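You operate a simulated robot arm through the tools that you are given. There is no shell and no other tool.

Carry out the task below with a simulated robot arm. There is one attempt and no reset: what you move stays moved.

## Task
Snap the green pad's three studs and swing the turntable a quarter turn.
Fine: open the turntable latch to free it and close it again after the turn; the pad stays in the turntable.
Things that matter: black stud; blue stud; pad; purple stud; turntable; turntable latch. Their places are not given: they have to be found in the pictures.

The check looks at the end state, three seconds after you hand in, the way a careful person would. Anything else that was tipped, shoved, dropped, spilled or broken makes it a failure.

## Robot
A 6-joint arm with a two-finger parallel gripper, fixed in place. Base frame: the origin is at the foot of the arm, x ahead of it, y to its left, z up; the work surface is at about z = 0. Readings come in m, degrees, newtons and seconds.
With the tool pointing down near the work surface it reaches from about 0.18 to 0.46 m from the base axis. Its first joint turns from -70.0 to 70.0 degrees. Payload 1.9 kg.
The TCP is the grasp point between the finger pads, 0.023 m short of the fingertips. In the tool frame z runs along the fingers and y along their closing line. The gripper opens to 0.094 m. The fingers are 0.038 m wide and 0.01 m thick; the gripper's body (0.054 by 0.096 m) begins 0.039 m behind the TCP.
Orientation is that of the tool frame in the base frame, as a unit quaternion [w, x, y, z]. With the fingers straight down and closing along the base's y, the tool's x points along the base's -x, its y along +y and its z along -z.

## Interface
- The arm moves only by the tool apply_moves. Its argument "moves" is a list of rows, each an object of numbers (a shift or turn left out is 0, a gripper value left out holds the last): "x", "y", "z": the shift along the base's x, y, z in units of 30 mm (1.0 is 30 mm); "rx", "ry", "rz": the turn, a rotation vector about the base's x, y, z in units of 8 degrees (1.0 is 8 degrees); "grip": the closure in counts, from 0 (fully open) to 255 (shut). In form: [{"x": .., "y": .., "z": .., "rx": .., "ry": .., "rz": .., "grip": ..}, ...]. A call has 1 to 20 rows; each row shifts and turns the commanded pose from where the row before left it. A call with a number of a shift or a turn outside -1 to 1 is refused whole. Each row takes 0.2 s and may step no farther than 0.05 m and 8.6 degrees from the row before; otherwise, or with a gripper value out of range, the whole call is refused. A pose out of reach is approached as far as the arm can. The call stops where the force on the tool passes 40 N (or 10 N more than at its start, if that is more) or the arm is blocked; 0.2 s more then pass. Each finger travels about 0.108 m/s and halts on what it meets, pressing with about 27 N; the grip force reading is that of the motor and also rises with nothing between the fingers. The clock runs only during rows and for 0.2 s after the last one: add rows that do not move to give the fingers time. The reply holds the time, the measured pose of the TCP, the force on the tool along the base axes, the opening and the grip force, in the units named above and with some noise, with the torque about the TCP (base axes, N m) and any sound that the robot's microphone picked up.
- Cameras (640 x 400 px; columns grow to the right, rows downward): "scene" is fixed at [0.0388, 0.2949, 0.4419]; the picture's right is [-0.91, -0.42, 0.00], its down [-0.17, 0.36, -0.92] and it looks along [0.39, -0.83, -0.39] (base axes); focal length 249 px, centre (320, 200). "wrist" rides on the gripper at [0.087, 0.016, -0.074] in the tool frame; the picture's right is [-0.18, 0.98, 0.00], its down [-0.58, -0.11, -0.81] and it looks along [-0.79, -0.15, 0.59] (tool axes); focal length 243 px, centre (320, 200).
- get_image(camera): a new picture of that camera. No time passes.
- point_at(camera, pixels): there is no depth. For up to 12 entries [column, row, z] of the newest picture of that camera ("zoom" is the newest enlarged one), the place [x, y] in the base frame at which the ray of that pixel passes the height z, good to about 0.003 m. No time passes.
- inspect(camera, box): a new picture of the part [left, top, right, bottom] of that camera's present view, enlarged. No time passes.
- hand_in(): hands the job in; it is judged then, once.

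Unless the task says otherwise, let go and move clear before handing in.

The tools are called after ">>>" as name(argument=value, ...) on one line, values as JSON. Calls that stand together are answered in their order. apply_moves: Moves the arm, as the interface text tells. Its arguments: {"type":"object","properties":{"moves":{"type":"array","items":{"type":"object","properties":{"x":{"type":"number"},"y":{"type":"number"},"z":{"type":"number"},"rx":{"type":"number"},"ry":{"type":"number"},"rz":{"type":"number"},"grip":{"type":"number"}}}}},"required":["moves"]} The other tools are called the same way: get_image (camera) takes a picture; point_at (camera, pixels) gives the place at which the rays of pixels pass given heights; inspect (camera, box) takes an enlarged picture of a part of a camera's view; hand_in () hands the job in.

At the start:

```text
time_s: 0.0
tcp_pos: [0.2505, -0.1149, 0.3912]
tool_rot: [0.0, 0.001, 1.0, 0.0]
force: [0.2, -0.7, -0.1]
ft_torque: [-0.02, -0.02, -0.01]
opening: 0.094
finger_force: 0.0
```

scene: 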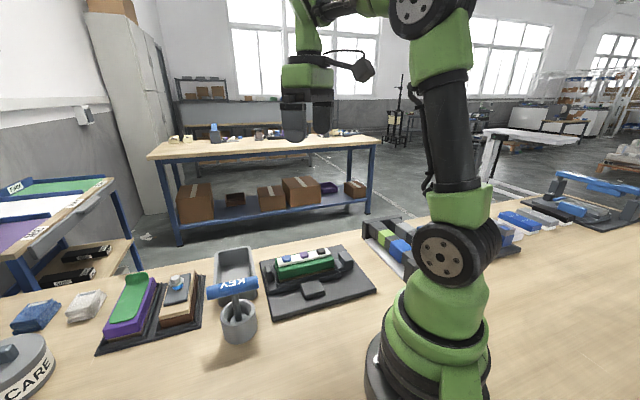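
wrist: 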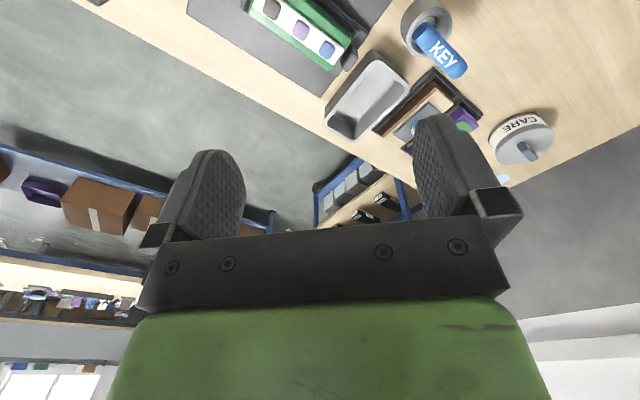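

The scene picture shows a green pad with small coloured studs near (303, 262) on a dark base plate. I'll enlarge that region in both cameras before moving.

>>> inspect(camera="scene", box=[240, 230, 400, 330])

>>> inspect(camera="wrist", box=[180, 0, 420, 150])

>>> inspect(camera="scene", box=[0, 230, 270, 400])

>>> inspect(camera="scene", box=[340, 160, 640, 300])

```text
4.00 times, centred on (320, 280) of scene
```

zoom: 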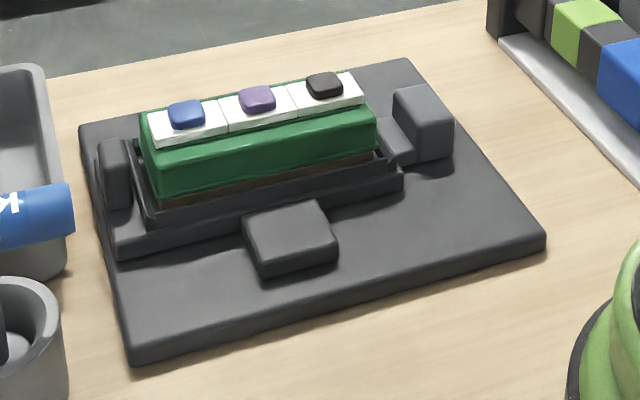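

```text
2.67 times, centred on (300, 75) of wrist
```

zoom: 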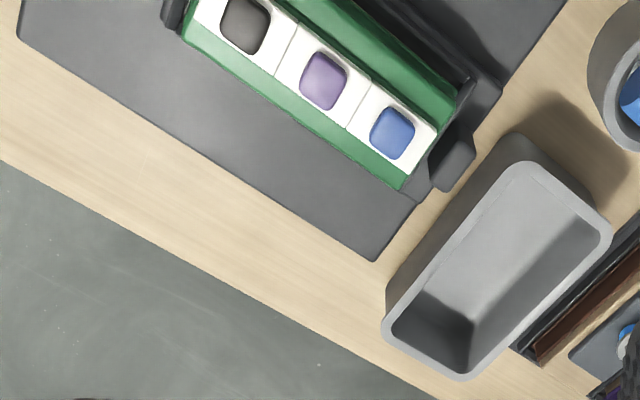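

```text
2.35 times, centred on (135, 315) of scene
```

zoom: 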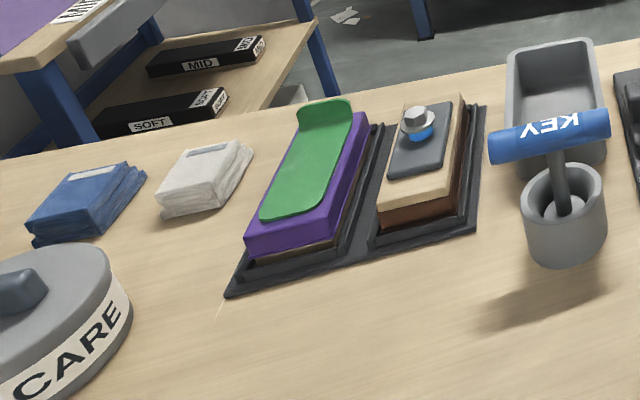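

```text
2.13 times, centred on (490, 230) of scene
```

zoom: 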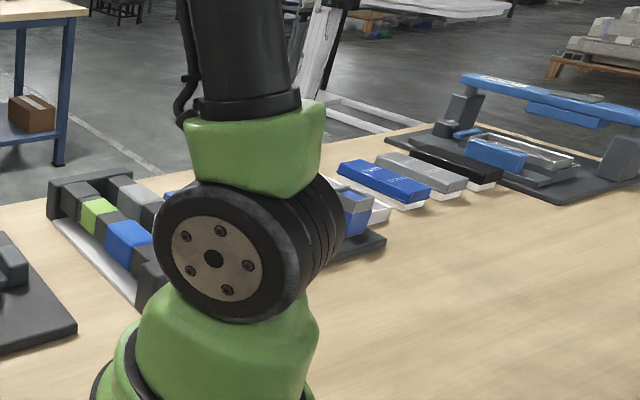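

The zoom shows a green pad with blue (zoom 187,113), purple (257,98) and black (325,85) studs in a dark cradle on a plate. There are blocks around it at zoom (290,240), (115,175) and (420,125). I'll take a fresh scene picture and turn these pixels into positions.

>>> get_image(camera="scene")

>>> point_at(camera="scene", pixels=[[273, 320, 0.0], [376, 292, 0.0], [342, 246, 0.015], [260, 262, 0.015], [286.7, 257, 0.06], [304, 254, 0.06], [321, 250.5, 0.06], [312, 286, 0.03], [347, 257, 0.04], [268, 272, 0.04], [277, 262, 0.06], [333, 262, 0.06]])

>>> get_image(camera="wrist")

>>> point_at(camera="wrist", pixels=[[272, 10, 0.06], [301, 30, 0.06], [327, 49, 0.06], [188, 14, 0.015], [321, 97, 0.015], [350, 62, 0.04], [272, 10, 0.08], [327, 49, 0.08]])

```text
taken
```

scene: 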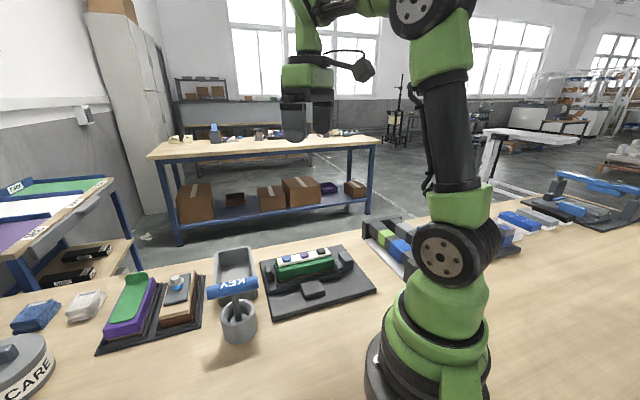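

```text
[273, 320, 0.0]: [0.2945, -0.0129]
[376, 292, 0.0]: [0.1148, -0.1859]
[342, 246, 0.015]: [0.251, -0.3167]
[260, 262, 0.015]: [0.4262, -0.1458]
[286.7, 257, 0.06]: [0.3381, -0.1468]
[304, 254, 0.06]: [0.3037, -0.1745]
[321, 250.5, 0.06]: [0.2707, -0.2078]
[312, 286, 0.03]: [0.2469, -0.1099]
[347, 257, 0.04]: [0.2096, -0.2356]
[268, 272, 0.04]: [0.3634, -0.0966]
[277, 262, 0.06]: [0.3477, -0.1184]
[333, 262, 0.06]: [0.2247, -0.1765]
```

```text
taken
```

wrist: 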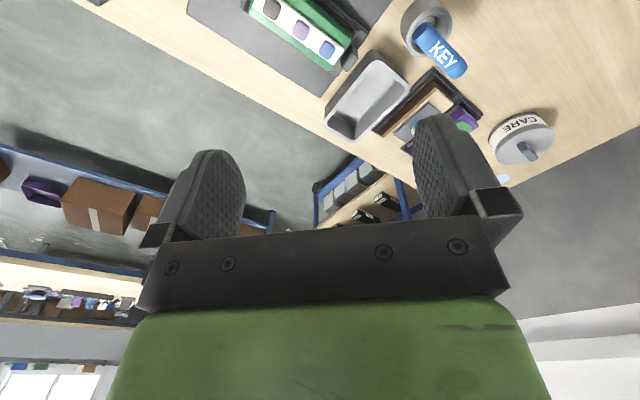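

```text
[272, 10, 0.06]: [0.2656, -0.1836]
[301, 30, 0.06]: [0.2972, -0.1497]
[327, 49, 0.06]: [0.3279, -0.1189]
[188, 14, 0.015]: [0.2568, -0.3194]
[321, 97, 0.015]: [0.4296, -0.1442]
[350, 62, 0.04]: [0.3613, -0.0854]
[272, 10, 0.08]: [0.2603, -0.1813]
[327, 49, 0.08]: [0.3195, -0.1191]
```

Intersecting the rays from both cameras puts the studs at about z≈0.08: blue near (0.319,-0.120), purple (0.289,-0.150) and black (0.259,-0.181). I'll tilt the wrist so its camera sees the pad and the latch better.

>>> apply_moves(moves=[{"ry": 1}, {"ry": 1}, {"ry": 1}, {"ry": 1}, {}])

>>> get_image(camera="wrist")

>>> get_image(camera="scene")

```text
time_s: 0.8
tcp_pos: [0.2505, -0.1181, 0.389]
tool_rot: [-0.188, -0.012, 0.982, -0.006]
force: [-0.5, -9.3, -2.1]
ft_torque: [1.1, -0.29, 0.58]
opening: 0.0939
finger_force: 0.0
out of reach, approached as far as the arm can: row 3
stopped in row 3: the force on the tool passed its limit at 222 N (the readings are from after the stop); the commanded pose is now the measured one
```

```text
taken
```

wrist: 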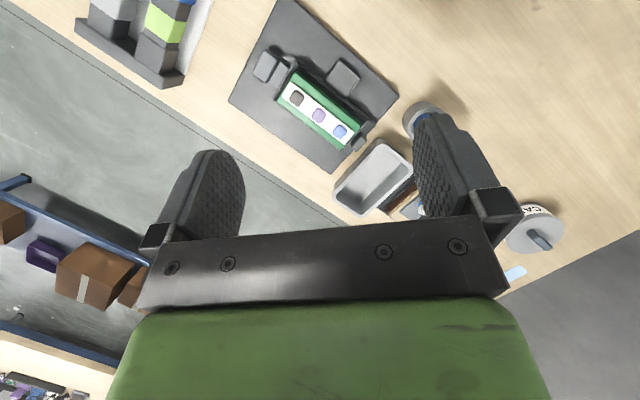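

```text
taken
```

scene: 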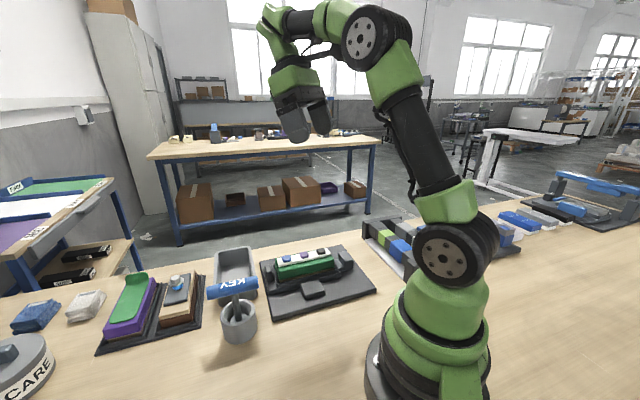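

The tilt stopped near its limit, probably a joint or self-contact, but the plate is now visible from above at wrist (315,100). I'll enlarge it.

>>> inspect(camera="wrist", box=[220, 0, 420, 180])

>>> inspect(camera="scene", box=[255, 240, 355, 302])

```text
2.22 times, centred on (320, 90) of wrist
```

zoom: 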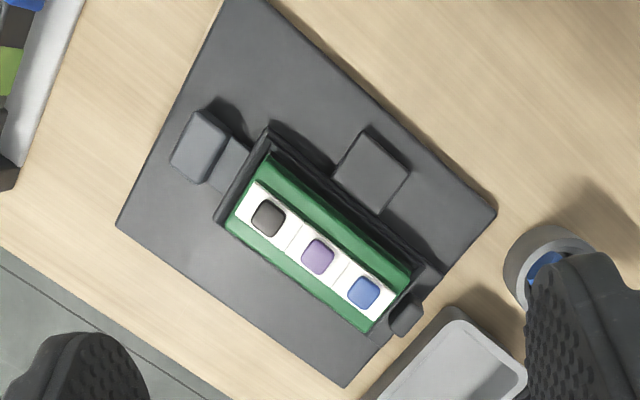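

```text
6.40 times, centred on (305, 271) of scene
```

zoom: 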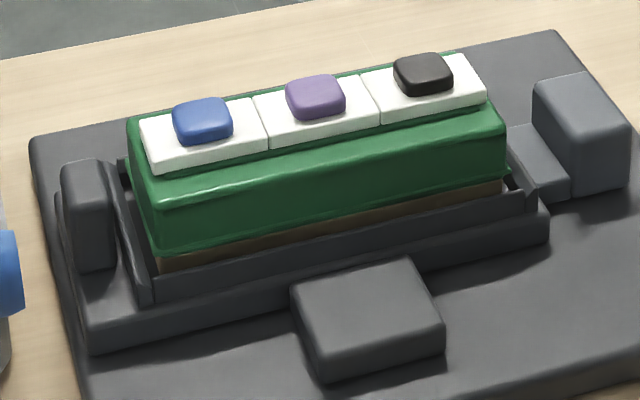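

In the zoom the pad sits in a dark carrier with a knob on the blue end at zoom (405,315). A lighter block with a tongue sits on the black end at (200,145), and a square block lies beside it at (372,170). I'll go lower for closer views.

>>> apply_moves(moves=[{"z": -0.7, "x": -0.3}, {"z": -0.7, "x": -0.3}, {"z": -0.7, "x": -0.3}, {"z": -0.7, "x": -0.3}, {"z": -0.7}, {}])

>>> get_image(camera="wrist")

```text
time_s: 2.2
tcp_pos: [0.2147, -0.1179, 0.2845]
tool_rot: [-0.187, -0.01, 0.982, -0.004]
force: [0.6, -0.3, 0.4]
ft_torque: [-0.04, -0.02, 0.0]
opening: 0.0938
finger_force: 0.2
```

```text
taken
```

wrist: 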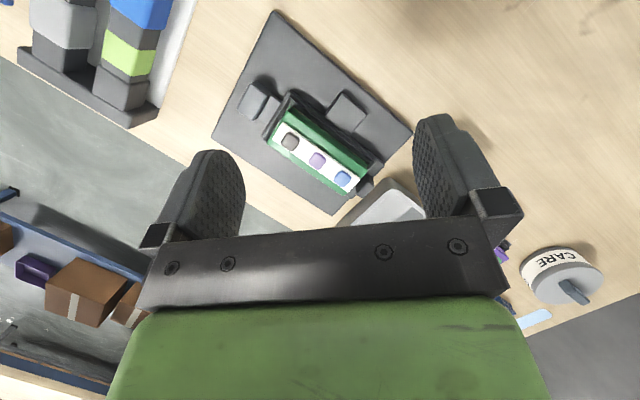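

>>> inspect(camera="wrist", box=[205, 40, 415, 215])

>>> point_at(camera="wrist", pixels=[[290, 141, 0.08], [317, 160, 0.08], [343, 178, 0.08], [276, 12, 0.015], [413, 130, 0.015], [335, 214, 0.015], [212, 137, 0.015]])

```text
2.29 times, centred on (310, 128) of wrist
```

zoom: 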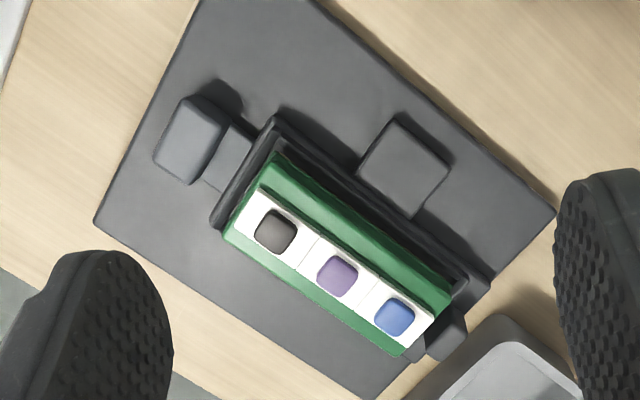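

```text
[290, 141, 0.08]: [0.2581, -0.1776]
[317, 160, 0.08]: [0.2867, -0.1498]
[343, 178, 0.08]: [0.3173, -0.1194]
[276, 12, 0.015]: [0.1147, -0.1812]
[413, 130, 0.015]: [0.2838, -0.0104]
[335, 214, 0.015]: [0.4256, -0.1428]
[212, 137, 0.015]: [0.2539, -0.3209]
```

The plate is about 0.24 × 0.19 m and turned about 45°, and the pad's long axis runs parallel to it. I'll triangulate the blocks using both cameras.

>>> point_at(camera="zoom", pixels=[[188, 97, 0.04], [222, 120, 0.04], [188, 184, 0.04], [154, 158, 0.04], [400, 117, 0.03], [453, 165, 0.03], [411, 217, 0.03], [357, 172, 0.03], [447, 322, 0.05], [274, 116, 0.03], [212, 222, 0.03], [492, 280, 0.03]])

>>> inspect(camera="scene", box=[255, 240, 355, 302])

>>> point_at(camera="zoom", pixels=[[534, 85, 0.04], [590, 72, 0.04], [630, 128, 0.04], [572, 145, 0.04], [290, 290, 0.03], [412, 258, 0.03], [443, 325, 0.03], [318, 365, 0.03], [85, 162, 0.05], [90, 345, 0.02], [548, 235, 0.02], [320, 383, 0.015]])

```text
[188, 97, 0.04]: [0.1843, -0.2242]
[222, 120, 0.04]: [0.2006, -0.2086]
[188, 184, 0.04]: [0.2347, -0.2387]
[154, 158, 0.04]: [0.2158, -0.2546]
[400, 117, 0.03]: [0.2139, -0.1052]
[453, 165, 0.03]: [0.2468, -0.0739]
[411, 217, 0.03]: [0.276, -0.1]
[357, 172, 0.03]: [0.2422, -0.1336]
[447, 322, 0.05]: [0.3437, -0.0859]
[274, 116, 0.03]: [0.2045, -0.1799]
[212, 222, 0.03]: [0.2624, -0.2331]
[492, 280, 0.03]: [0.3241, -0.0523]
```

```text
6.40 times, centred on (305, 271) of scene
```

zoom: 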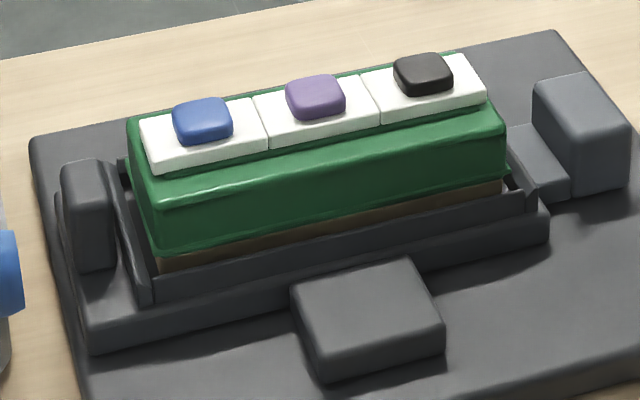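

```text
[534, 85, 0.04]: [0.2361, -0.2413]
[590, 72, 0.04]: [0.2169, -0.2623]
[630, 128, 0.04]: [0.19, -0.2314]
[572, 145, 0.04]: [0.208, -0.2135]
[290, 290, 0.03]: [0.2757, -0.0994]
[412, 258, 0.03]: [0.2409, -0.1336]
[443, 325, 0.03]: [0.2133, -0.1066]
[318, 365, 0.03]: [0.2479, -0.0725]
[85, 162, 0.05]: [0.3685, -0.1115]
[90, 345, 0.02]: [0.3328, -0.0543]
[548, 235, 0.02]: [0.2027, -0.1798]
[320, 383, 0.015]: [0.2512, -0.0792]
```

The square block is about 0.049×0.039 m, centred near (0.2445,-0.103), with its top at z≈0.030. The carrier edge lies just beside it, and I need to know whether the carrier clears the block. I'll take a closer, lower view from the base side.

>>> apply_moves(moves=[{"rx": 0.02, "ry": -0.9, "rz": -0.04}, {"rx": 0.02, "ry": -0.9, "rz": -0.04}, {"rx": 0.02, "ry": -0.88, "rz": -0.04}, {"rz": -0.83, "y": 0.65, "x": -0.27}, {"rz": -0.83, "y": 0.65, "x": -0.27}, {"rz": -0.83, "y": 0.65, "x": -0.27}, {"z": -0.86}, {"z": -0.86}, {"z": -0.86}, {"z": -0.86}, {"z": -0.86}, {"z": -0.86}, {}])

>>> get_image(camera="wrist")

>>> inspect(camera="wrist", box=[160, 50, 480, 250])

```text
time_s: 5.0
tcp_pos: [0.1897, -0.0598, 0.1291]
tool_rot: [-0.001, 0.17, 0.985, -0.001]
force: [0.0, -0.3, -0.3]
ft_torque: [-0.01, 0.03, 0.02]
opening: 0.094
finger_force: 0.2
```

```text
taken
```

wrist: 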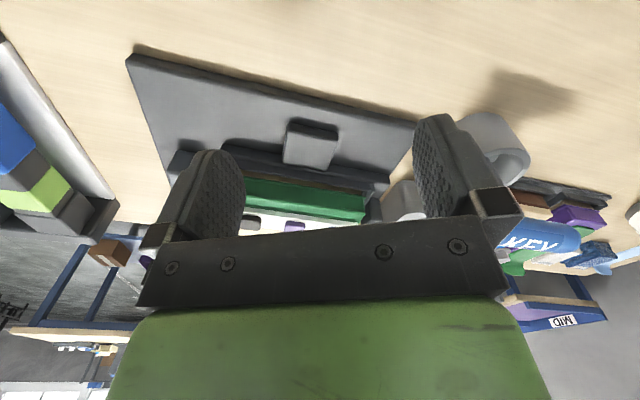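

```text
2.00 times, centred on (320, 150) of wrist
```

zoom: 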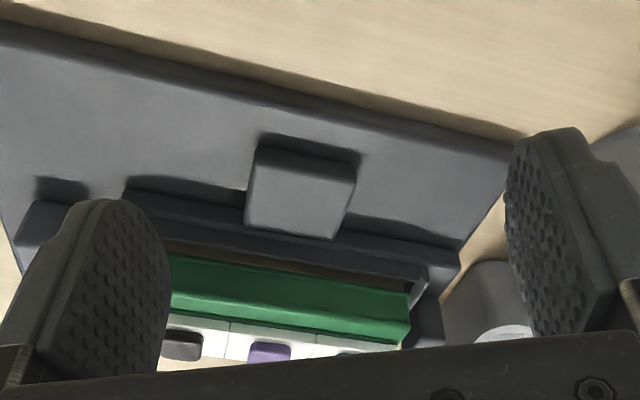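

The view from the base side shows the block at wrist (310,145) in front of the carrier. I'll zoom in further on the gap between the block and the carrier.

>>> inspect(camera="wrist", box=[210, 110, 400, 228])

>>> inspect(camera="wrist", box=[150, 120, 290, 210])

```text
3.37 times, centred on (305, 169) of wrist
```

zoom: 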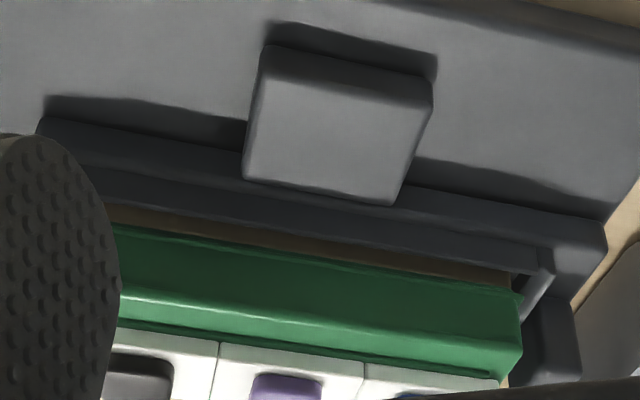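

```text
4.44 times, centred on (220, 165) of wrist
```

zoom: 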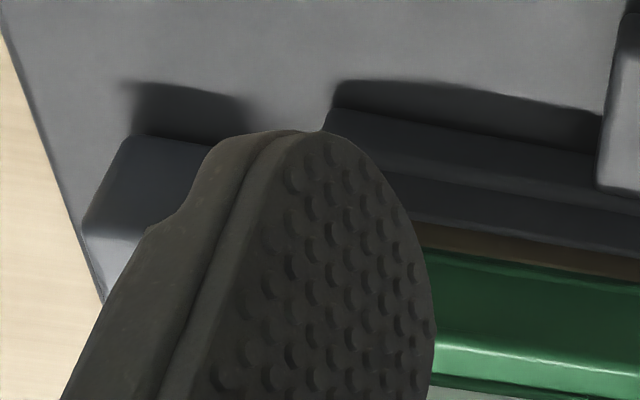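

The block stands in front of the carrier and both cast shadows on the plate. I'll triangulate the carrier's lower front edge between the wrist and scene cameras to learn its height.

>>> point_at(camera="wrist", pixels=[[223.4, 144.7, 0.015], [269.4, 152.1, 0.015], [358.4, 170.5, 0.015], [389.6, 175.5, 0.015], [269.4, 152.1, 0.03], [358.4, 170.5, 0.03], [289.6, 123.0, 0.015], [338.5, 137.8, 0.015], [306.8, 147, 0.03], [378, 248, 0.03]])

>>> point_at(camera="scene", pixels=[[269.8, 295.2, 0.015], [299.5, 288.7, 0.015], [340.2, 277.6, 0.015], [269.8, 295.2, 0.03], [299.5, 288.7, 0.03], [340.2, 277.6, 0.03], [305.3, 299.4, 0.015], [324, 294.5, 0.015]])

```text
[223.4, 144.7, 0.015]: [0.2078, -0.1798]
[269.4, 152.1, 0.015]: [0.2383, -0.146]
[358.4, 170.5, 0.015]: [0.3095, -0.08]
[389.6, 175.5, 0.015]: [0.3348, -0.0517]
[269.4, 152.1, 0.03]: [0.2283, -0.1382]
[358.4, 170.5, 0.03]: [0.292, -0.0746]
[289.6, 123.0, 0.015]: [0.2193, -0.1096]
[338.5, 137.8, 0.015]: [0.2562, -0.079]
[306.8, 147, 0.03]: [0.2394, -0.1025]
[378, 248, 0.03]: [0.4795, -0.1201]
```

```text
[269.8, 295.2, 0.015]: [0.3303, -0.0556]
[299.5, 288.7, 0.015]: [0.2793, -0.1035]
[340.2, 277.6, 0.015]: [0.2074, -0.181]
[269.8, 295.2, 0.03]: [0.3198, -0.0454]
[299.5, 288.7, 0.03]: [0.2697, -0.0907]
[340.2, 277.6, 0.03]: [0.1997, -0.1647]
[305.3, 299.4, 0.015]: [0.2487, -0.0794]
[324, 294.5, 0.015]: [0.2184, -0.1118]
```

The carrier's lower edge triangulates to z≈0.015–0.019, almost on the plate, so the block matters for the swing. I'll look more closely at the black-end block with its tongue from another side before touching anything.

>>> apply_moves(moves=[{"z": 0.9, "y": -0.5, "rz": 0.9}, {"z": 0.9, "y": -0.9, "rz": 0.9}, {"z": 0.5, "y": -0.9, "rz": 0.9}, {"y": -0.9, "rz": 0.9}, {"y": -0.9, "rz": 0.9}, {"y": -0.9, "rz": 0.5, "ry": 0.5}, {"ry": 1}, {"ry": 1}, {}])

>>> get_image(camera="wrist")

```text
time_s: 7.0
tcp_pos: [0.1901, -0.2083, 0.1992]
tool_rot: [-0.173, -0.174, 0.969, 0.029]
force: [0.0, -0.5, 0.4]
ft_torque: [0.0, -0.01, -0.02]
opening: 0.0942
finger_force: 0.1
```

```text
taken
```

wrist: 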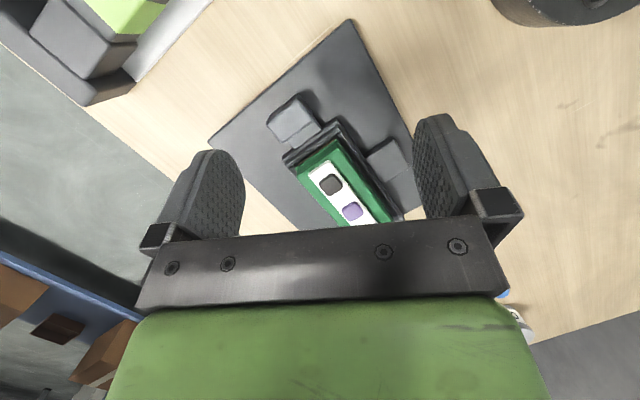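

>>> inspect(camera="wrist", box=[240, 70, 420, 190])

>>> inspect(camera="wrist", box=[250, 80, 350, 145])

```text
3.33 times, centred on (330, 130) of wrist
```

zoom: 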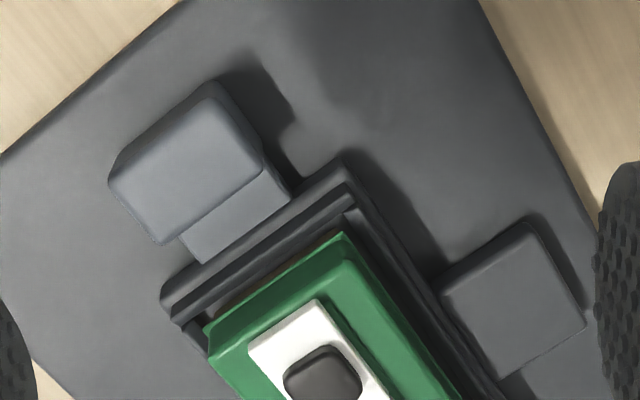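

```text
6.15 times, centred on (300, 112) of wrist
```

zoom: 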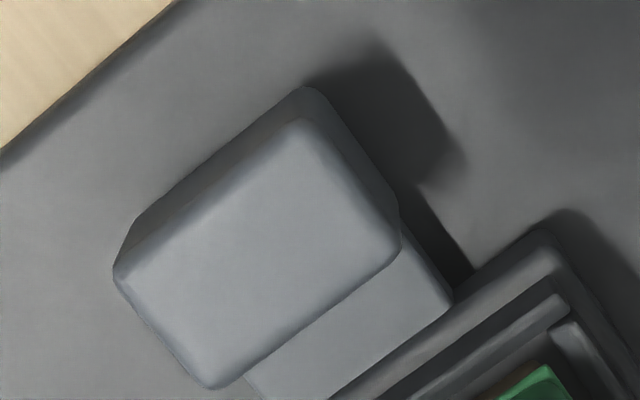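

The close view shows the black-end part is a slider: a raised lighter block at (290,120) with a tongue that meets the carrier's end. I'll zoom on the carrier edge beside the square block to fix its height accurately.

>>> inspect(camera="wrist", box=[320, 100, 420, 162])

>>> inspect(camera="wrist", box=[340, 140, 440, 222])

```text
6.40 times, centred on (370, 131) of wrist
```

zoom: 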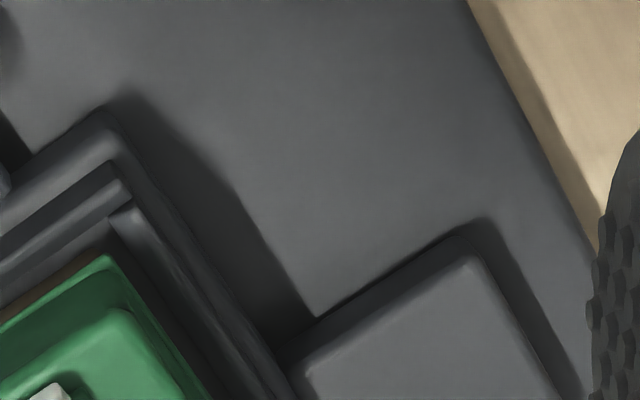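

```text
4.88 times, centred on (390, 181) of wrist
```

zoom: 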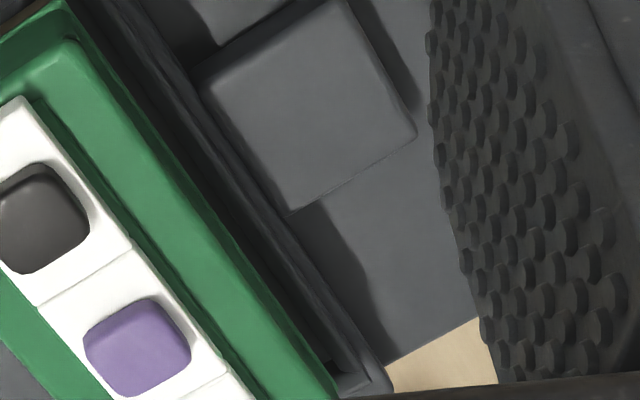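

The square block touches the carrier's long side, is centred on the pad, and its outer face is as far from the pad centre (~0.083) as the black end is (~0.081). It therefore looks like a second keeper that turns with the carrier and meets the latch after a quarter turn. I'll refine the stud and latch positions from this view.

>>> point_at(camera="wrist", pixels=[[332.6, 184.1, 0.082], [352.5, 211.1, 0.082], [289.8, 121.3, 0.048], [296.7, 98.5, 0.048], [312.7, 119.8, 0.048], [282.4, 142.6, 0.048], [267.2, 124.7, 0.048], [321.5, 128.5, 0.03]])

>>> inspect(camera="scene", box=[255, 255, 295, 300])

>>> inspect(camera="scene", box=[325, 245, 365, 285])

```text
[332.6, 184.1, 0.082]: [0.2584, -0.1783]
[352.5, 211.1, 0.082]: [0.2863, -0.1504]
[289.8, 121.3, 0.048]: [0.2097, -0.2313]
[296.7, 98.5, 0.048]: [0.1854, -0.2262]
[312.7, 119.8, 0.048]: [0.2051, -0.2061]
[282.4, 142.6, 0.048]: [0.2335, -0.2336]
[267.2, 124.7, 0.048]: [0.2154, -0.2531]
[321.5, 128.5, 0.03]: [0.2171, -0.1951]
```

```text
8.89 times, centred on (275, 278) of scene
```

zoom: 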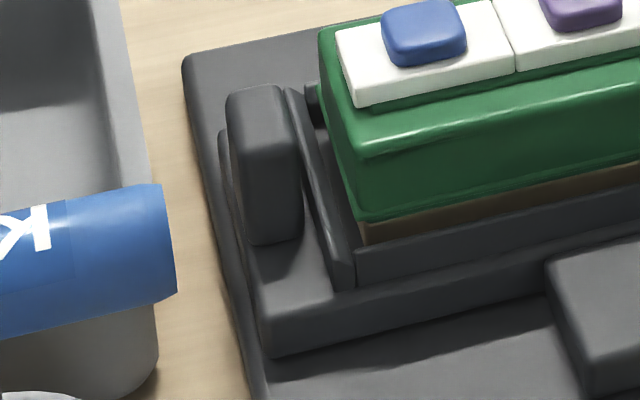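

```text
10.00 times, centred on (345, 265) of scene
```

zoom: 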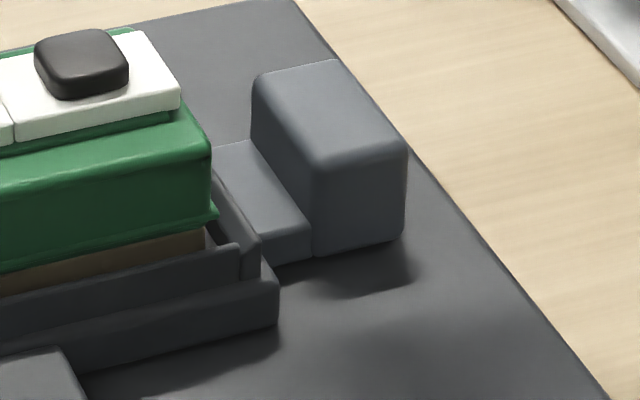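

The scene zooms now show the carrier floating just above the plate. The knob is an upright block at scene (270,275), and the latch is a sliding block with its tongue at (352,263). I'll bring the tool upright, yaw it −45° (finger width across the pad), close the fingers and hover above the purple stud.

>>> apply_moves(moves=[{"ry": -1, "grip": 255}, {"ry": -1}, {"ry": -0.5}, {"rz": -1, "x": 0.4, "y": 0.25}, {"rz": -1, "x": 0.4, "y": 0.25}, {"rz": -1, "x": 0.4, "y": 0.25}, {"rz": -1, "x": 0.4, "y": 0.25}, {"rz": -1, "x": 0.4, "y": 0.25}, {"rz": -1, "x": 0.4, "y": 0.25}, {"rz": -1, "x": 0.4, "y": 0.25}, {"rz": -1, "x": 0.4, "y": 0.2}, {"rz": -0.125}, {}])

>>> get_image(camera="wrist")

>>> get_image(camera="scene")

```text
time_s: 9.8
tcp_pos: [0.2851, -0.1507, 0.1979]
tool_rot: [-0.002, 0.38, 0.925, -0.002]
force: [0.1, 0.6, 0.5]
ft_torque: [-0.01, 0.0, -0.01]
opening: 0.0002
finger_force: 27.0
```

```text
taken
```

wrist: 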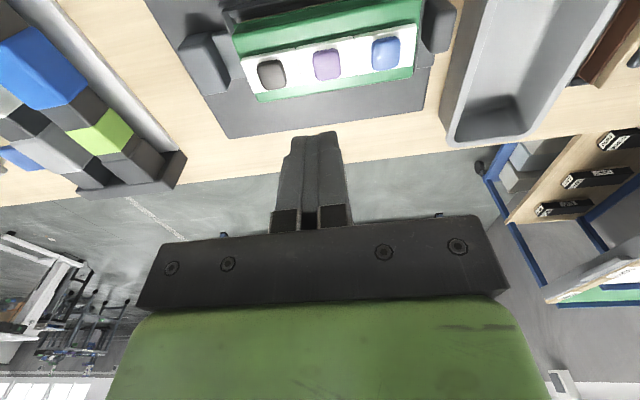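

```text
taken
```

scene: 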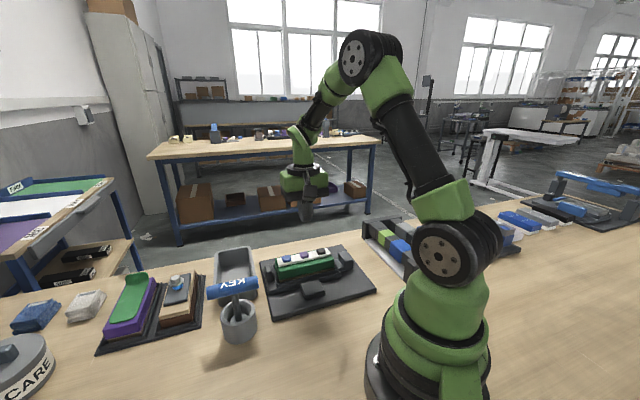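

The wrist view shows the studs at (272,74), (327,64) and (387,53), with the closed fingers over the pad. I'll refine their positions from this new view.

>>> inspect(camera="wrist", box=[230, 10, 430, 120])

>>> point_at(camera="wrist", pixels=[[271.5, 74, 0.083], [327, 64, 0.083], [387, 53, 0.083], [271.5, 74, 0.075], [387, 53, 0.075], [204, 50, 0.048], [436, 25, 0.055]])

```text
3.20 times, centred on (330, 65) of wrist
```

zoom: 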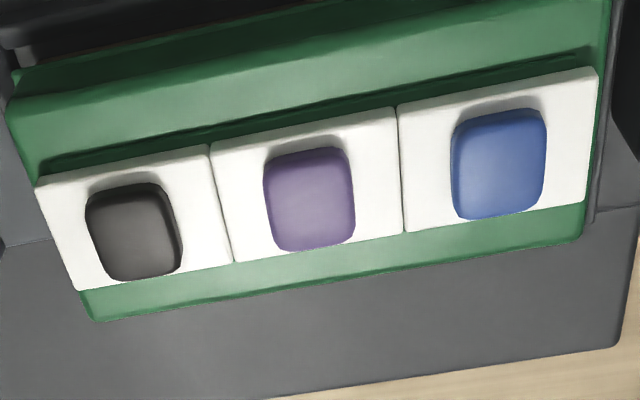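

```text
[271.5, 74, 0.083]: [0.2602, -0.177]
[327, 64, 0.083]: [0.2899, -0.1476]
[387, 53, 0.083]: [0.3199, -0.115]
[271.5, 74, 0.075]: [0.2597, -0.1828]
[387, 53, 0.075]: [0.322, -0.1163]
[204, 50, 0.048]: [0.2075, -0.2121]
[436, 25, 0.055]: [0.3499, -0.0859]
```

Averaging both views gives black (0.259,-0.178), purple (0.288,-0.149) and blue (0.319,-0.1175), each about 2 cm wide. I'll descend over the purple stud and press in small steps.

>>> apply_moves(moves=[{"x": 0.1, "y": 0.06, "z": -0.9}, {"z": -0.9}, {"z": -0.9}, {"z": -0.1}, {"z": -0.1}, {"z": -0.1}, {"z": -0.1}, {"z": -0.1}, {"z": -0.1}, {"z": -0.1}])

```text
time_s: 12.0
tcp_pos: [0.2893, -0.1485, 0.0979]
tool_rot: [-0.003, 0.381, 0.925, -0.001]
force: [-9.4, 3.6, 27.7]
ft_torque: [-0.03, 0.09, 0.01]
opening: 0.0
finger_force: 26.9
```

There is contact: 27.7 N upward at fingertip z≈0.075, with no click so far. I'll keep pressing in small steps.

>>> apply_moves(moves=[{"z": -0.05}, {"z": -0.05}, {"z": -0.05}, {"z": -0.05}, {"z": -0.05}, {"z": -0.05}])

>>> inspect(camera="scene", box=[255, 230, 355, 302])

```text
time_s: 12.3
tcp_pos: [0.2897, -0.148, 0.0971]
tool_rot: [-0.001, 0.381, 0.925, -0.001]
force: [-6.0, 3.9, 21.5]
ft_torque: [0.05, 0.1, 0.05]
opening: 0.0
finger_force: 26.8
stopped in row 1: the force on the tool passed its limit at 44 N (the readings are from after the stop); the commanded pose is now the measured one
```

```text
5.56 times, centred on (305, 266) of scene
```

zoom: 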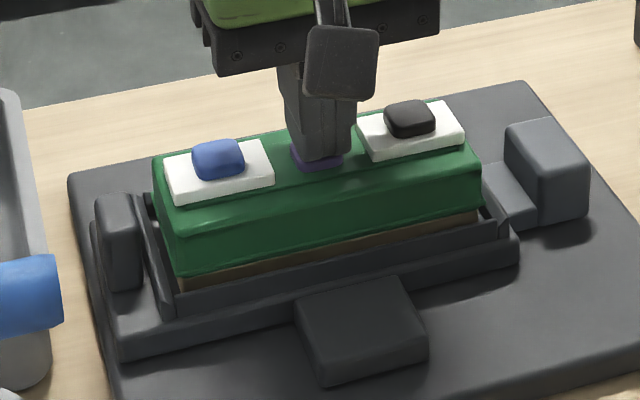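

The purple stud's white base has sunk into the green pad, and force rose to 44 N at TCP z 0.097. I'll lift off and inspect whether it stays down.

>>> apply_moves(moves=[{"z": 0.3}, {"z": 0.5}, {"z": 0.8}, {"z": 0.8}, {}])

>>> inspect(camera="scene", box=[265, 240, 345, 290])

>>> inspect(camera="wrist", box=[230, 10, 430, 120])

```text
time_s: 13.5
tcp_pos: [0.2896, -0.1498, 0.168]
tool_rot: [-0.003, 0.381, 0.925, -0.001]
force: [-0.1, -0.1, -0.1]
ft_torque: [-0.02, 0.02, 0.01]
opening: 0.0001
finger_force: 27.5
```

```text
8.00 times, centred on (305, 265) of scene
```

zoom: 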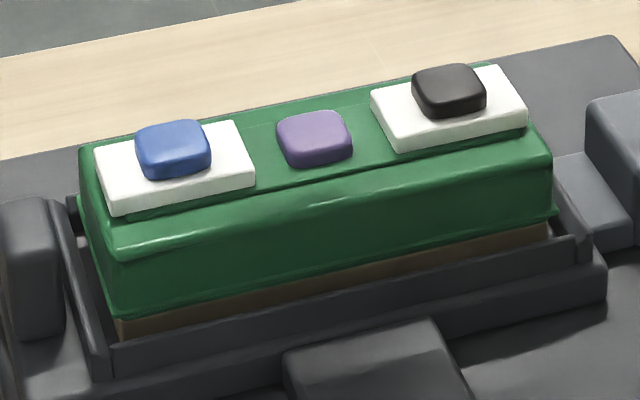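

```text
3.20 times, centred on (330, 65) of wrist
```

zoom: 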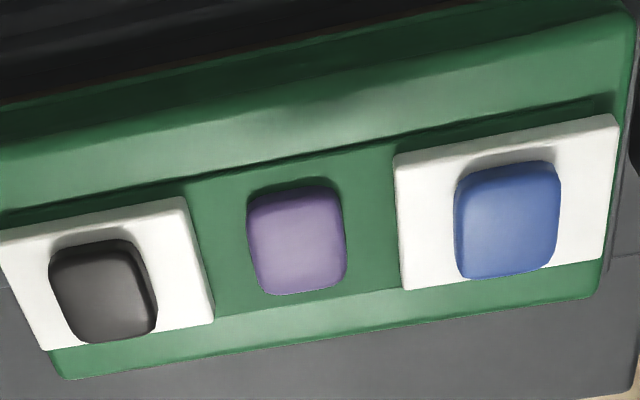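

Purple stays down with its white base sunk flush, while the others still stand proud. The next press is the black stud.

>>> apply_moves(moves=[{"x": -1, "y": -0.94}, {"z": -0.94}, {"z": -0.93}, {"z": -0.1}, {"z": -0.1}, {"z": -0.1}, {"z": -0.1}, {"z": -0.1}, {"z": -0.05}, {"z": -0.05}, {"z": -0.05}])

>>> inspect(camera="scene", box=[265, 240, 345, 290])

```text
time_s: 15.6
tcp_pos: [0.2592, -0.1775, 0.097]
tool_rot: [-0.001, 0.381, 0.925, -0.002]
force: [-7.0, 2.5, 24.8]
ft_torque: [0.1, 0.14, 0.15]
opening: 0.0001
finger_force: 27.2
stopped in row 10: the force on the tool passed its limit at 43 N (the readings are from after the stop); the commanded pose is now the measured one
```

```text
8.00 times, centred on (305, 265) of scene
```

zoom: 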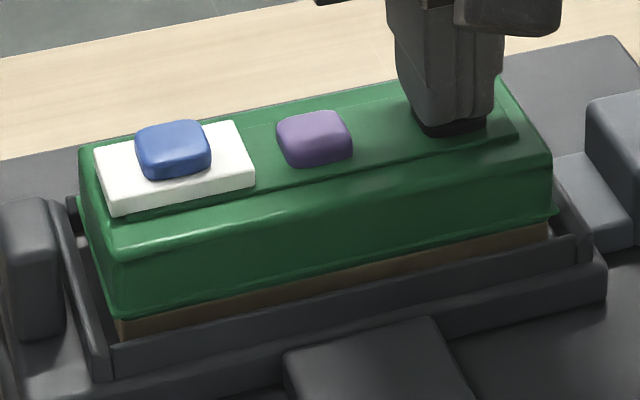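

Black also pressed to the same depth (TCP z 0.097, 43 N) and its white base has vanished. I'll lift and press blue.

>>> apply_moves(moves=[{"z": 0.4}, {"z": 0.8}, {"x": 0.67, "y": 0.67}, {"x": 0.67, "y": 0.67}, {"x": 0.66, "y": 0.66}, {"z": -0.7}, {"z": -0.1}, {"z": -0.1}, {"z": -0.1}, {"z": -0.1}, {"z": -0.05}, {"z": -0.05}, {"z": -0.05}])

>>> inspect(camera="scene", box=[265, 240, 345, 290])

```text
time_s: 18.5
tcp_pos: [0.319, -0.1164, 0.0973]
tool_rot: [0.0, 0.382, 0.924, -0.001]
force: [-7.6, 2.6, 22.1]
ft_torque: [0.17, 0.17, 0.05]
opening: 0.0
finger_force: 26.9
stopped in row 13: the force on the tool passed its limit at 43 N (the readings are from after the stop); the commanded pose is now the measured one
```

```text
8.00 times, centred on (305, 265) of scene
```

zoom: 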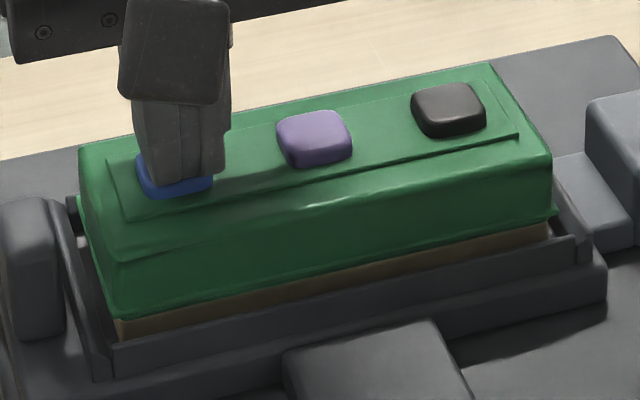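

All three studs now sit at the same depth. I'll lift, open the gripper and swing round (yaw +45°, closing across the latch block) above the latch near (0.209,-0.229).

>>> apply_moves(moves=[{"z": 0.5}, {"z": 0.9}, {"z": 0.9}, {"z": 0.9, "grip": 0}, {"rz": 1, "x": -0.31, "y": -0.31}, {"rz": 1, "x": -0.31, "y": -0.31}, {"rz": 1, "x": -0.31, "y": -0.31}, {"rz": 1, "x": -0.31, "y": -0.31}, {"rz": 1, "x": -0.31, "y": -0.31}, {"rz": 1, "x": -0.31, "y": -0.31}, {"rz": 1, "x": -0.31, "y": -0.31}, {"rz": 1, "x": -0.31, "y": -0.32}, {"rz": 1, "x": -0.31, "y": -0.32}, {"rz": 1, "x": -0.31, "y": -0.32}, {"rz": 1, "x": -0.31, "y": -0.32}, {"rz": 0.25, "x": -0.26, "y": -0.28}, {}])

>>> get_image(camera="wrist")

>>> inspect(camera="scene", box=[255, 230, 375, 305])

```text
time_s: 22.1
tcp_pos: [0.2091, -0.2289, 0.1937]
tool_rot: [0.001, -0.384, 0.923, -0.001]
force: [0.3, 0.1, -0.6]
ft_torque: [-0.01, 0.0, 0.02]
opening: 0.0942
finger_force: 0.0
```

```text
taken
```

wrist: 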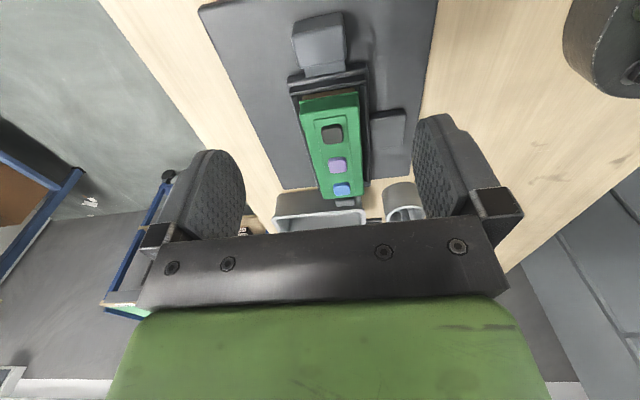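

```text
5.33 times, centred on (315, 268) of scene
```

zoom: 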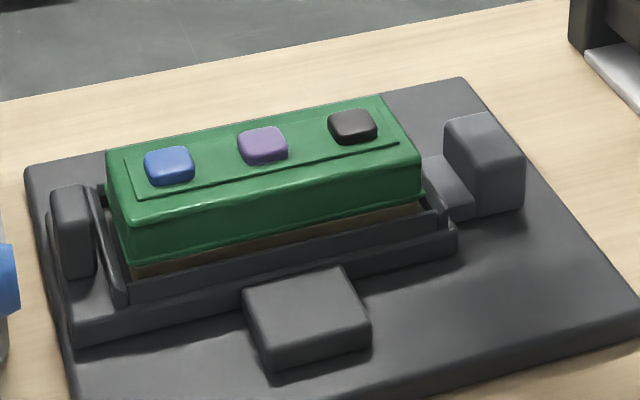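

All three white bases are flush now, and the wrist camera looks along the pad with the latch at (322,40). I'll zoom on the latch and the square block before descending.

>>> inspect(camera="wrist", box=[260, 0, 420, 100])

>>> inspect(camera="wrist", box=[280, 60, 430, 210])

>>> point_at(camera="wrist", pixels=[[322, 38, 0.048], [293, 18, 0.048], [343, 12, 0.048], [350, 68, 0.048], [302, 66, 0.048], [370, 116, 0.03], [405, 110, 0.03], [407, 145, 0.03], [371, 152, 0.03]])

```text
4.00 times, centred on (340, 50) of wrist
```

zoom: 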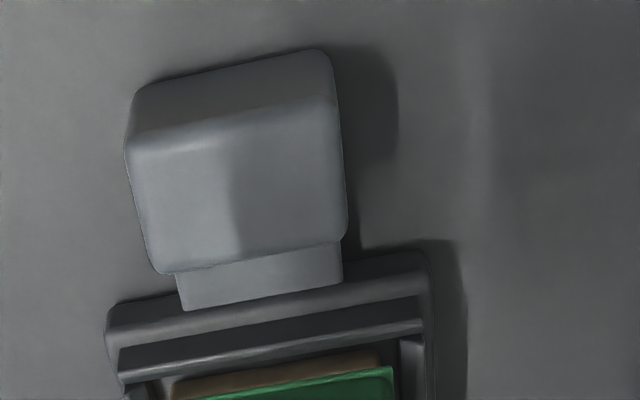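

```text
2.67 times, centred on (355, 135) of wrist
```

zoom: 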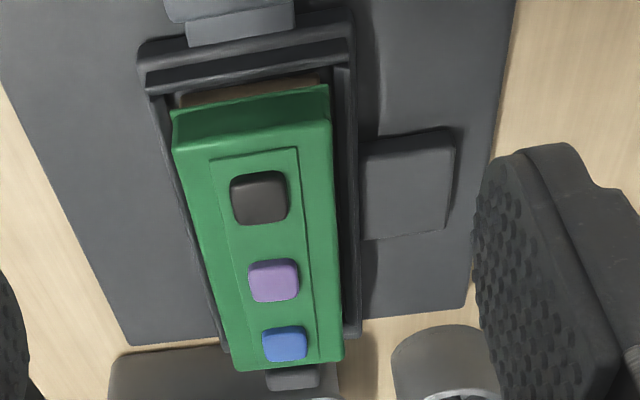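

```text
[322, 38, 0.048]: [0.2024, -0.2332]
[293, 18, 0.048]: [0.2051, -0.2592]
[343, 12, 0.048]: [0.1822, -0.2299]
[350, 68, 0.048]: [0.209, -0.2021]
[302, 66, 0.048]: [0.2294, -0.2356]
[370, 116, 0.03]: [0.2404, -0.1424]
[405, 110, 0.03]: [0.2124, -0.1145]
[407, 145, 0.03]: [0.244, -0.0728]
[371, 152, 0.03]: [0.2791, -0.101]
```

The square block sits directly against the carrier's flange, consistent with a keeper tab. I'll re-measure the latch block's top-face corners before gripping it.

>>> point_at(camera="wrist", pixels=[[292, 35.5, 0.048], [343.8, 25, 0.048], [346.8, 58.8, 0.048], [298.8, 68.3, 0.048], [320.3, 46.9, 0.048]])

```text
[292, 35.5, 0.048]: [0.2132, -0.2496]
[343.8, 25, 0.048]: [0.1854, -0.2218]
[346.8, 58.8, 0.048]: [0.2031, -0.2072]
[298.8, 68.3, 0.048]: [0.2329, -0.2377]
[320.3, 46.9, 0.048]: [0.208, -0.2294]
```

The latch block is about 0.024×0.040 m, centred at (0.2085,-0.229), right under the gripper. I'll descend so the fingers straddle it, then close.

>>> apply_moves(moves=[{"z": -0.9}, {"z": -0.9}, {"z": -0.9}, {"z": -0.9}, {"z": -0.6}, {"z": -0.3}, {"z": -0.25}, {}])

>>> get_image(camera="wrist")

>>> inspect(camera="scene", box=[255, 220, 375, 305])

```text
time_s: 23.9
tcp_pos: [0.2085, -0.228, 0.05]
tool_rot: [0.002, -0.383, 0.924, -0.001]
force: [-0.5, 0.1, 0.4]
ft_torque: [-0.03, 0.0, -0.01]
opening: 0.0939
finger_force: 0.0
```

```text
taken
```

wrist: 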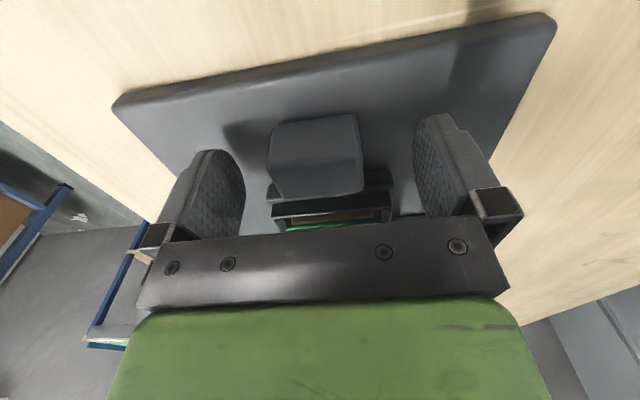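

```text
4.71 times, centred on (315, 262) of scene
```

zoom: 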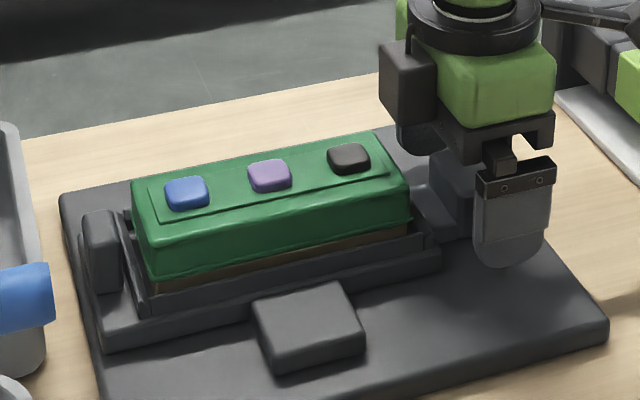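

The fingers straddle the latch block cleanly. Now I'll close on it.

>>> apply_moves(moves=[{"grip": 255}, {}, {}])

```text
time_s: 24.7
tcp_pos: [0.21, -0.2292, 0.0504]
tool_rot: [0.001, -0.383, 0.924, -0.003]
force: [17.4, -16.1, -17.8]
ft_torque: [0.34, 0.56, -0.44]
opening: 0.0441
finger_force: 45.2
```

I have the block (opening 0.044), but there is a side load of about 24 N along −v because the grip is off-centre. I'll shift a couple of millimetres to relieve it.

>>> apply_moves(moves=[{"x": 0.05, "y": -0.05}, {}, {}])

```text
time_s: 25.5
tcp_pos: [0.2107, -0.2282, 0.0504]
tool_rot: [0.0, -0.382, 0.924, 0.001]
force: [-10.0, 4.9, 7.4]
ft_torque: [-0.22, -0.03, -0.23]
opening: 0.044
finger_force: 45.0
```

The side load has mostly gone. I'll pull the latch along −u (away from the carrier) in small steps.

>>> apply_moves(moves=[{"x": -0.09, "y": -0.05}, {"x": -0.07, "y": -0.07}, {"x": -0.07, "y": -0.07}, {"x": -0.07, "y": -0.07}, {}])

>>> inspect(camera="scene", box=[255, 220, 375, 305])

>>> inspect(camera="wrist", box=[220, 90, 420, 220])

```text
time_s: 26.8
tcp_pos: [0.2009, -0.2367, 0.0485]
tool_rot: [0.002, -0.384, 0.923, 0.001]
force: [0.0, 0.2, -2.2]
ft_torque: [-0.06, 0.05, 0.02]
opening: 0.0438
finger_force: 45.2
stopped in row 5: the force on the tool passed its limit at 40 N (the readings are from after the stop); the commanded pose is now the measured one
```

```text
4.71 times, centred on (315, 262) of scene
```

zoom: 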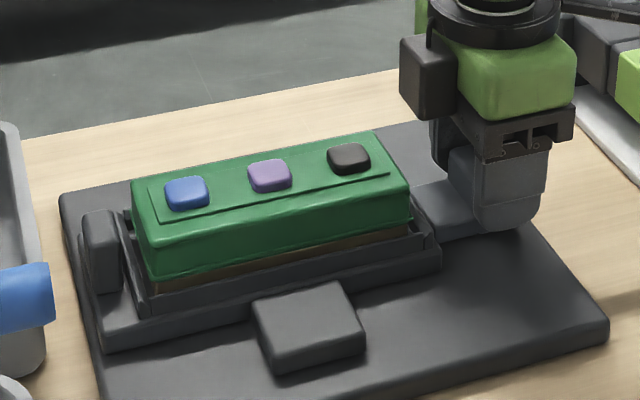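

```text
3.08 times, centred on (320, 155) of wrist
```

zoom: 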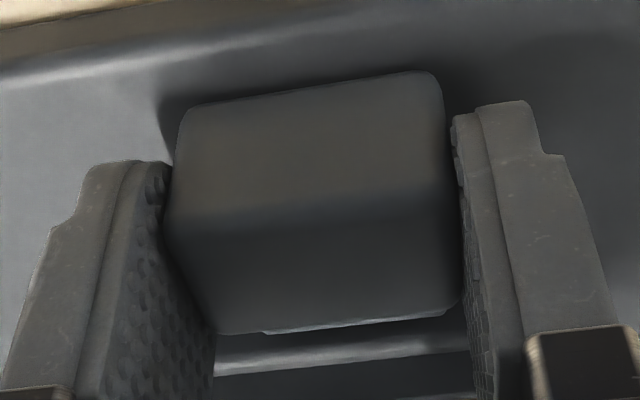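

The latch has slid about 13 mm outward and the tongue shows longer in the scene, with forces now near zero. I'll continue pulling to find its end stop.

>>> apply_moves(moves=[{"x": -0.05, "y": -0.05}, {"x": -0.05, "y": -0.05}, {"x": -0.05, "y": -0.05}, {}])

>>> inspect(camera="scene", box=[305, 235, 375, 295])

```text
time_s: 27.8
tcp_pos: [0.198, -0.2415, 0.0497]
tool_rot: [0.002, -0.382, 0.924, 0.001]
force: [2.2, 12.0, 13.3]
ft_torque: [-0.55, -0.04, -0.27]
opening: 0.0439
finger_force: 45.1
```

```text
6.67 times, centred on (340, 265) of scene
```

zoom: 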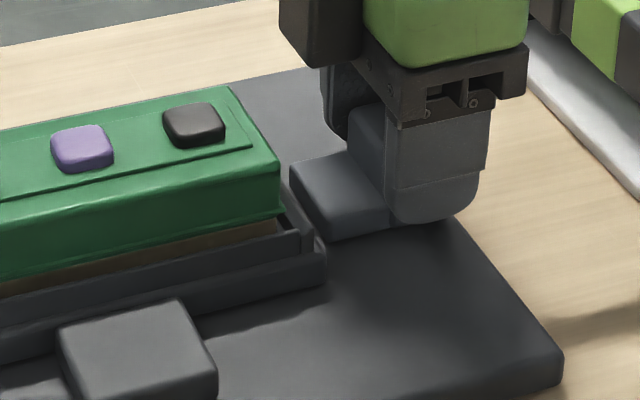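

The tongue is now clear of the carrier end (scene zoom (290,180)), about 18 mm out. I'll do a bit more to reach its end stop.

>>> apply_moves(moves=[{"x": -0.05, "y": -0.05}, {"x": -0.05, "y": -0.05}, {"x": -0.05, "y": -0.05}, {}])

>>> inspect(camera="scene", box=[305, 235, 375, 295])

```text
time_s: 28.3
tcp_pos: [0.197, -0.2415, 0.0484]
tool_rot: [0.001, -0.383, 0.924, 0.0]
force: [4.2, 6.1, 1.9]
ft_torque: [-0.51, 0.16, -0.01]
opening: 0.044
finger_force: 44.5
stopped in row 2: the force on the tool passed its limit at 48 N (the readings are from after the stop); the commanded pose is now the measured one
```

```text
6.67 times, centred on (340, 265) of scene
```

zoom: 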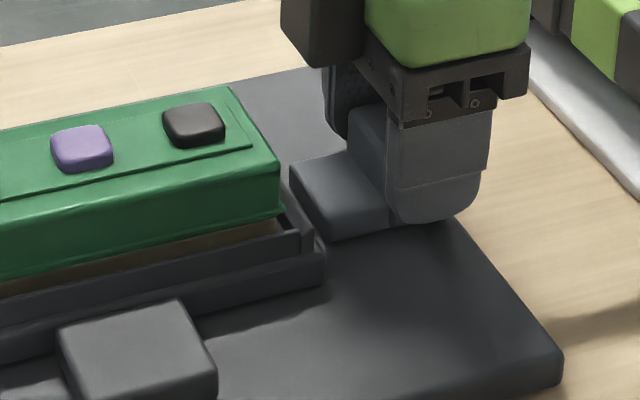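

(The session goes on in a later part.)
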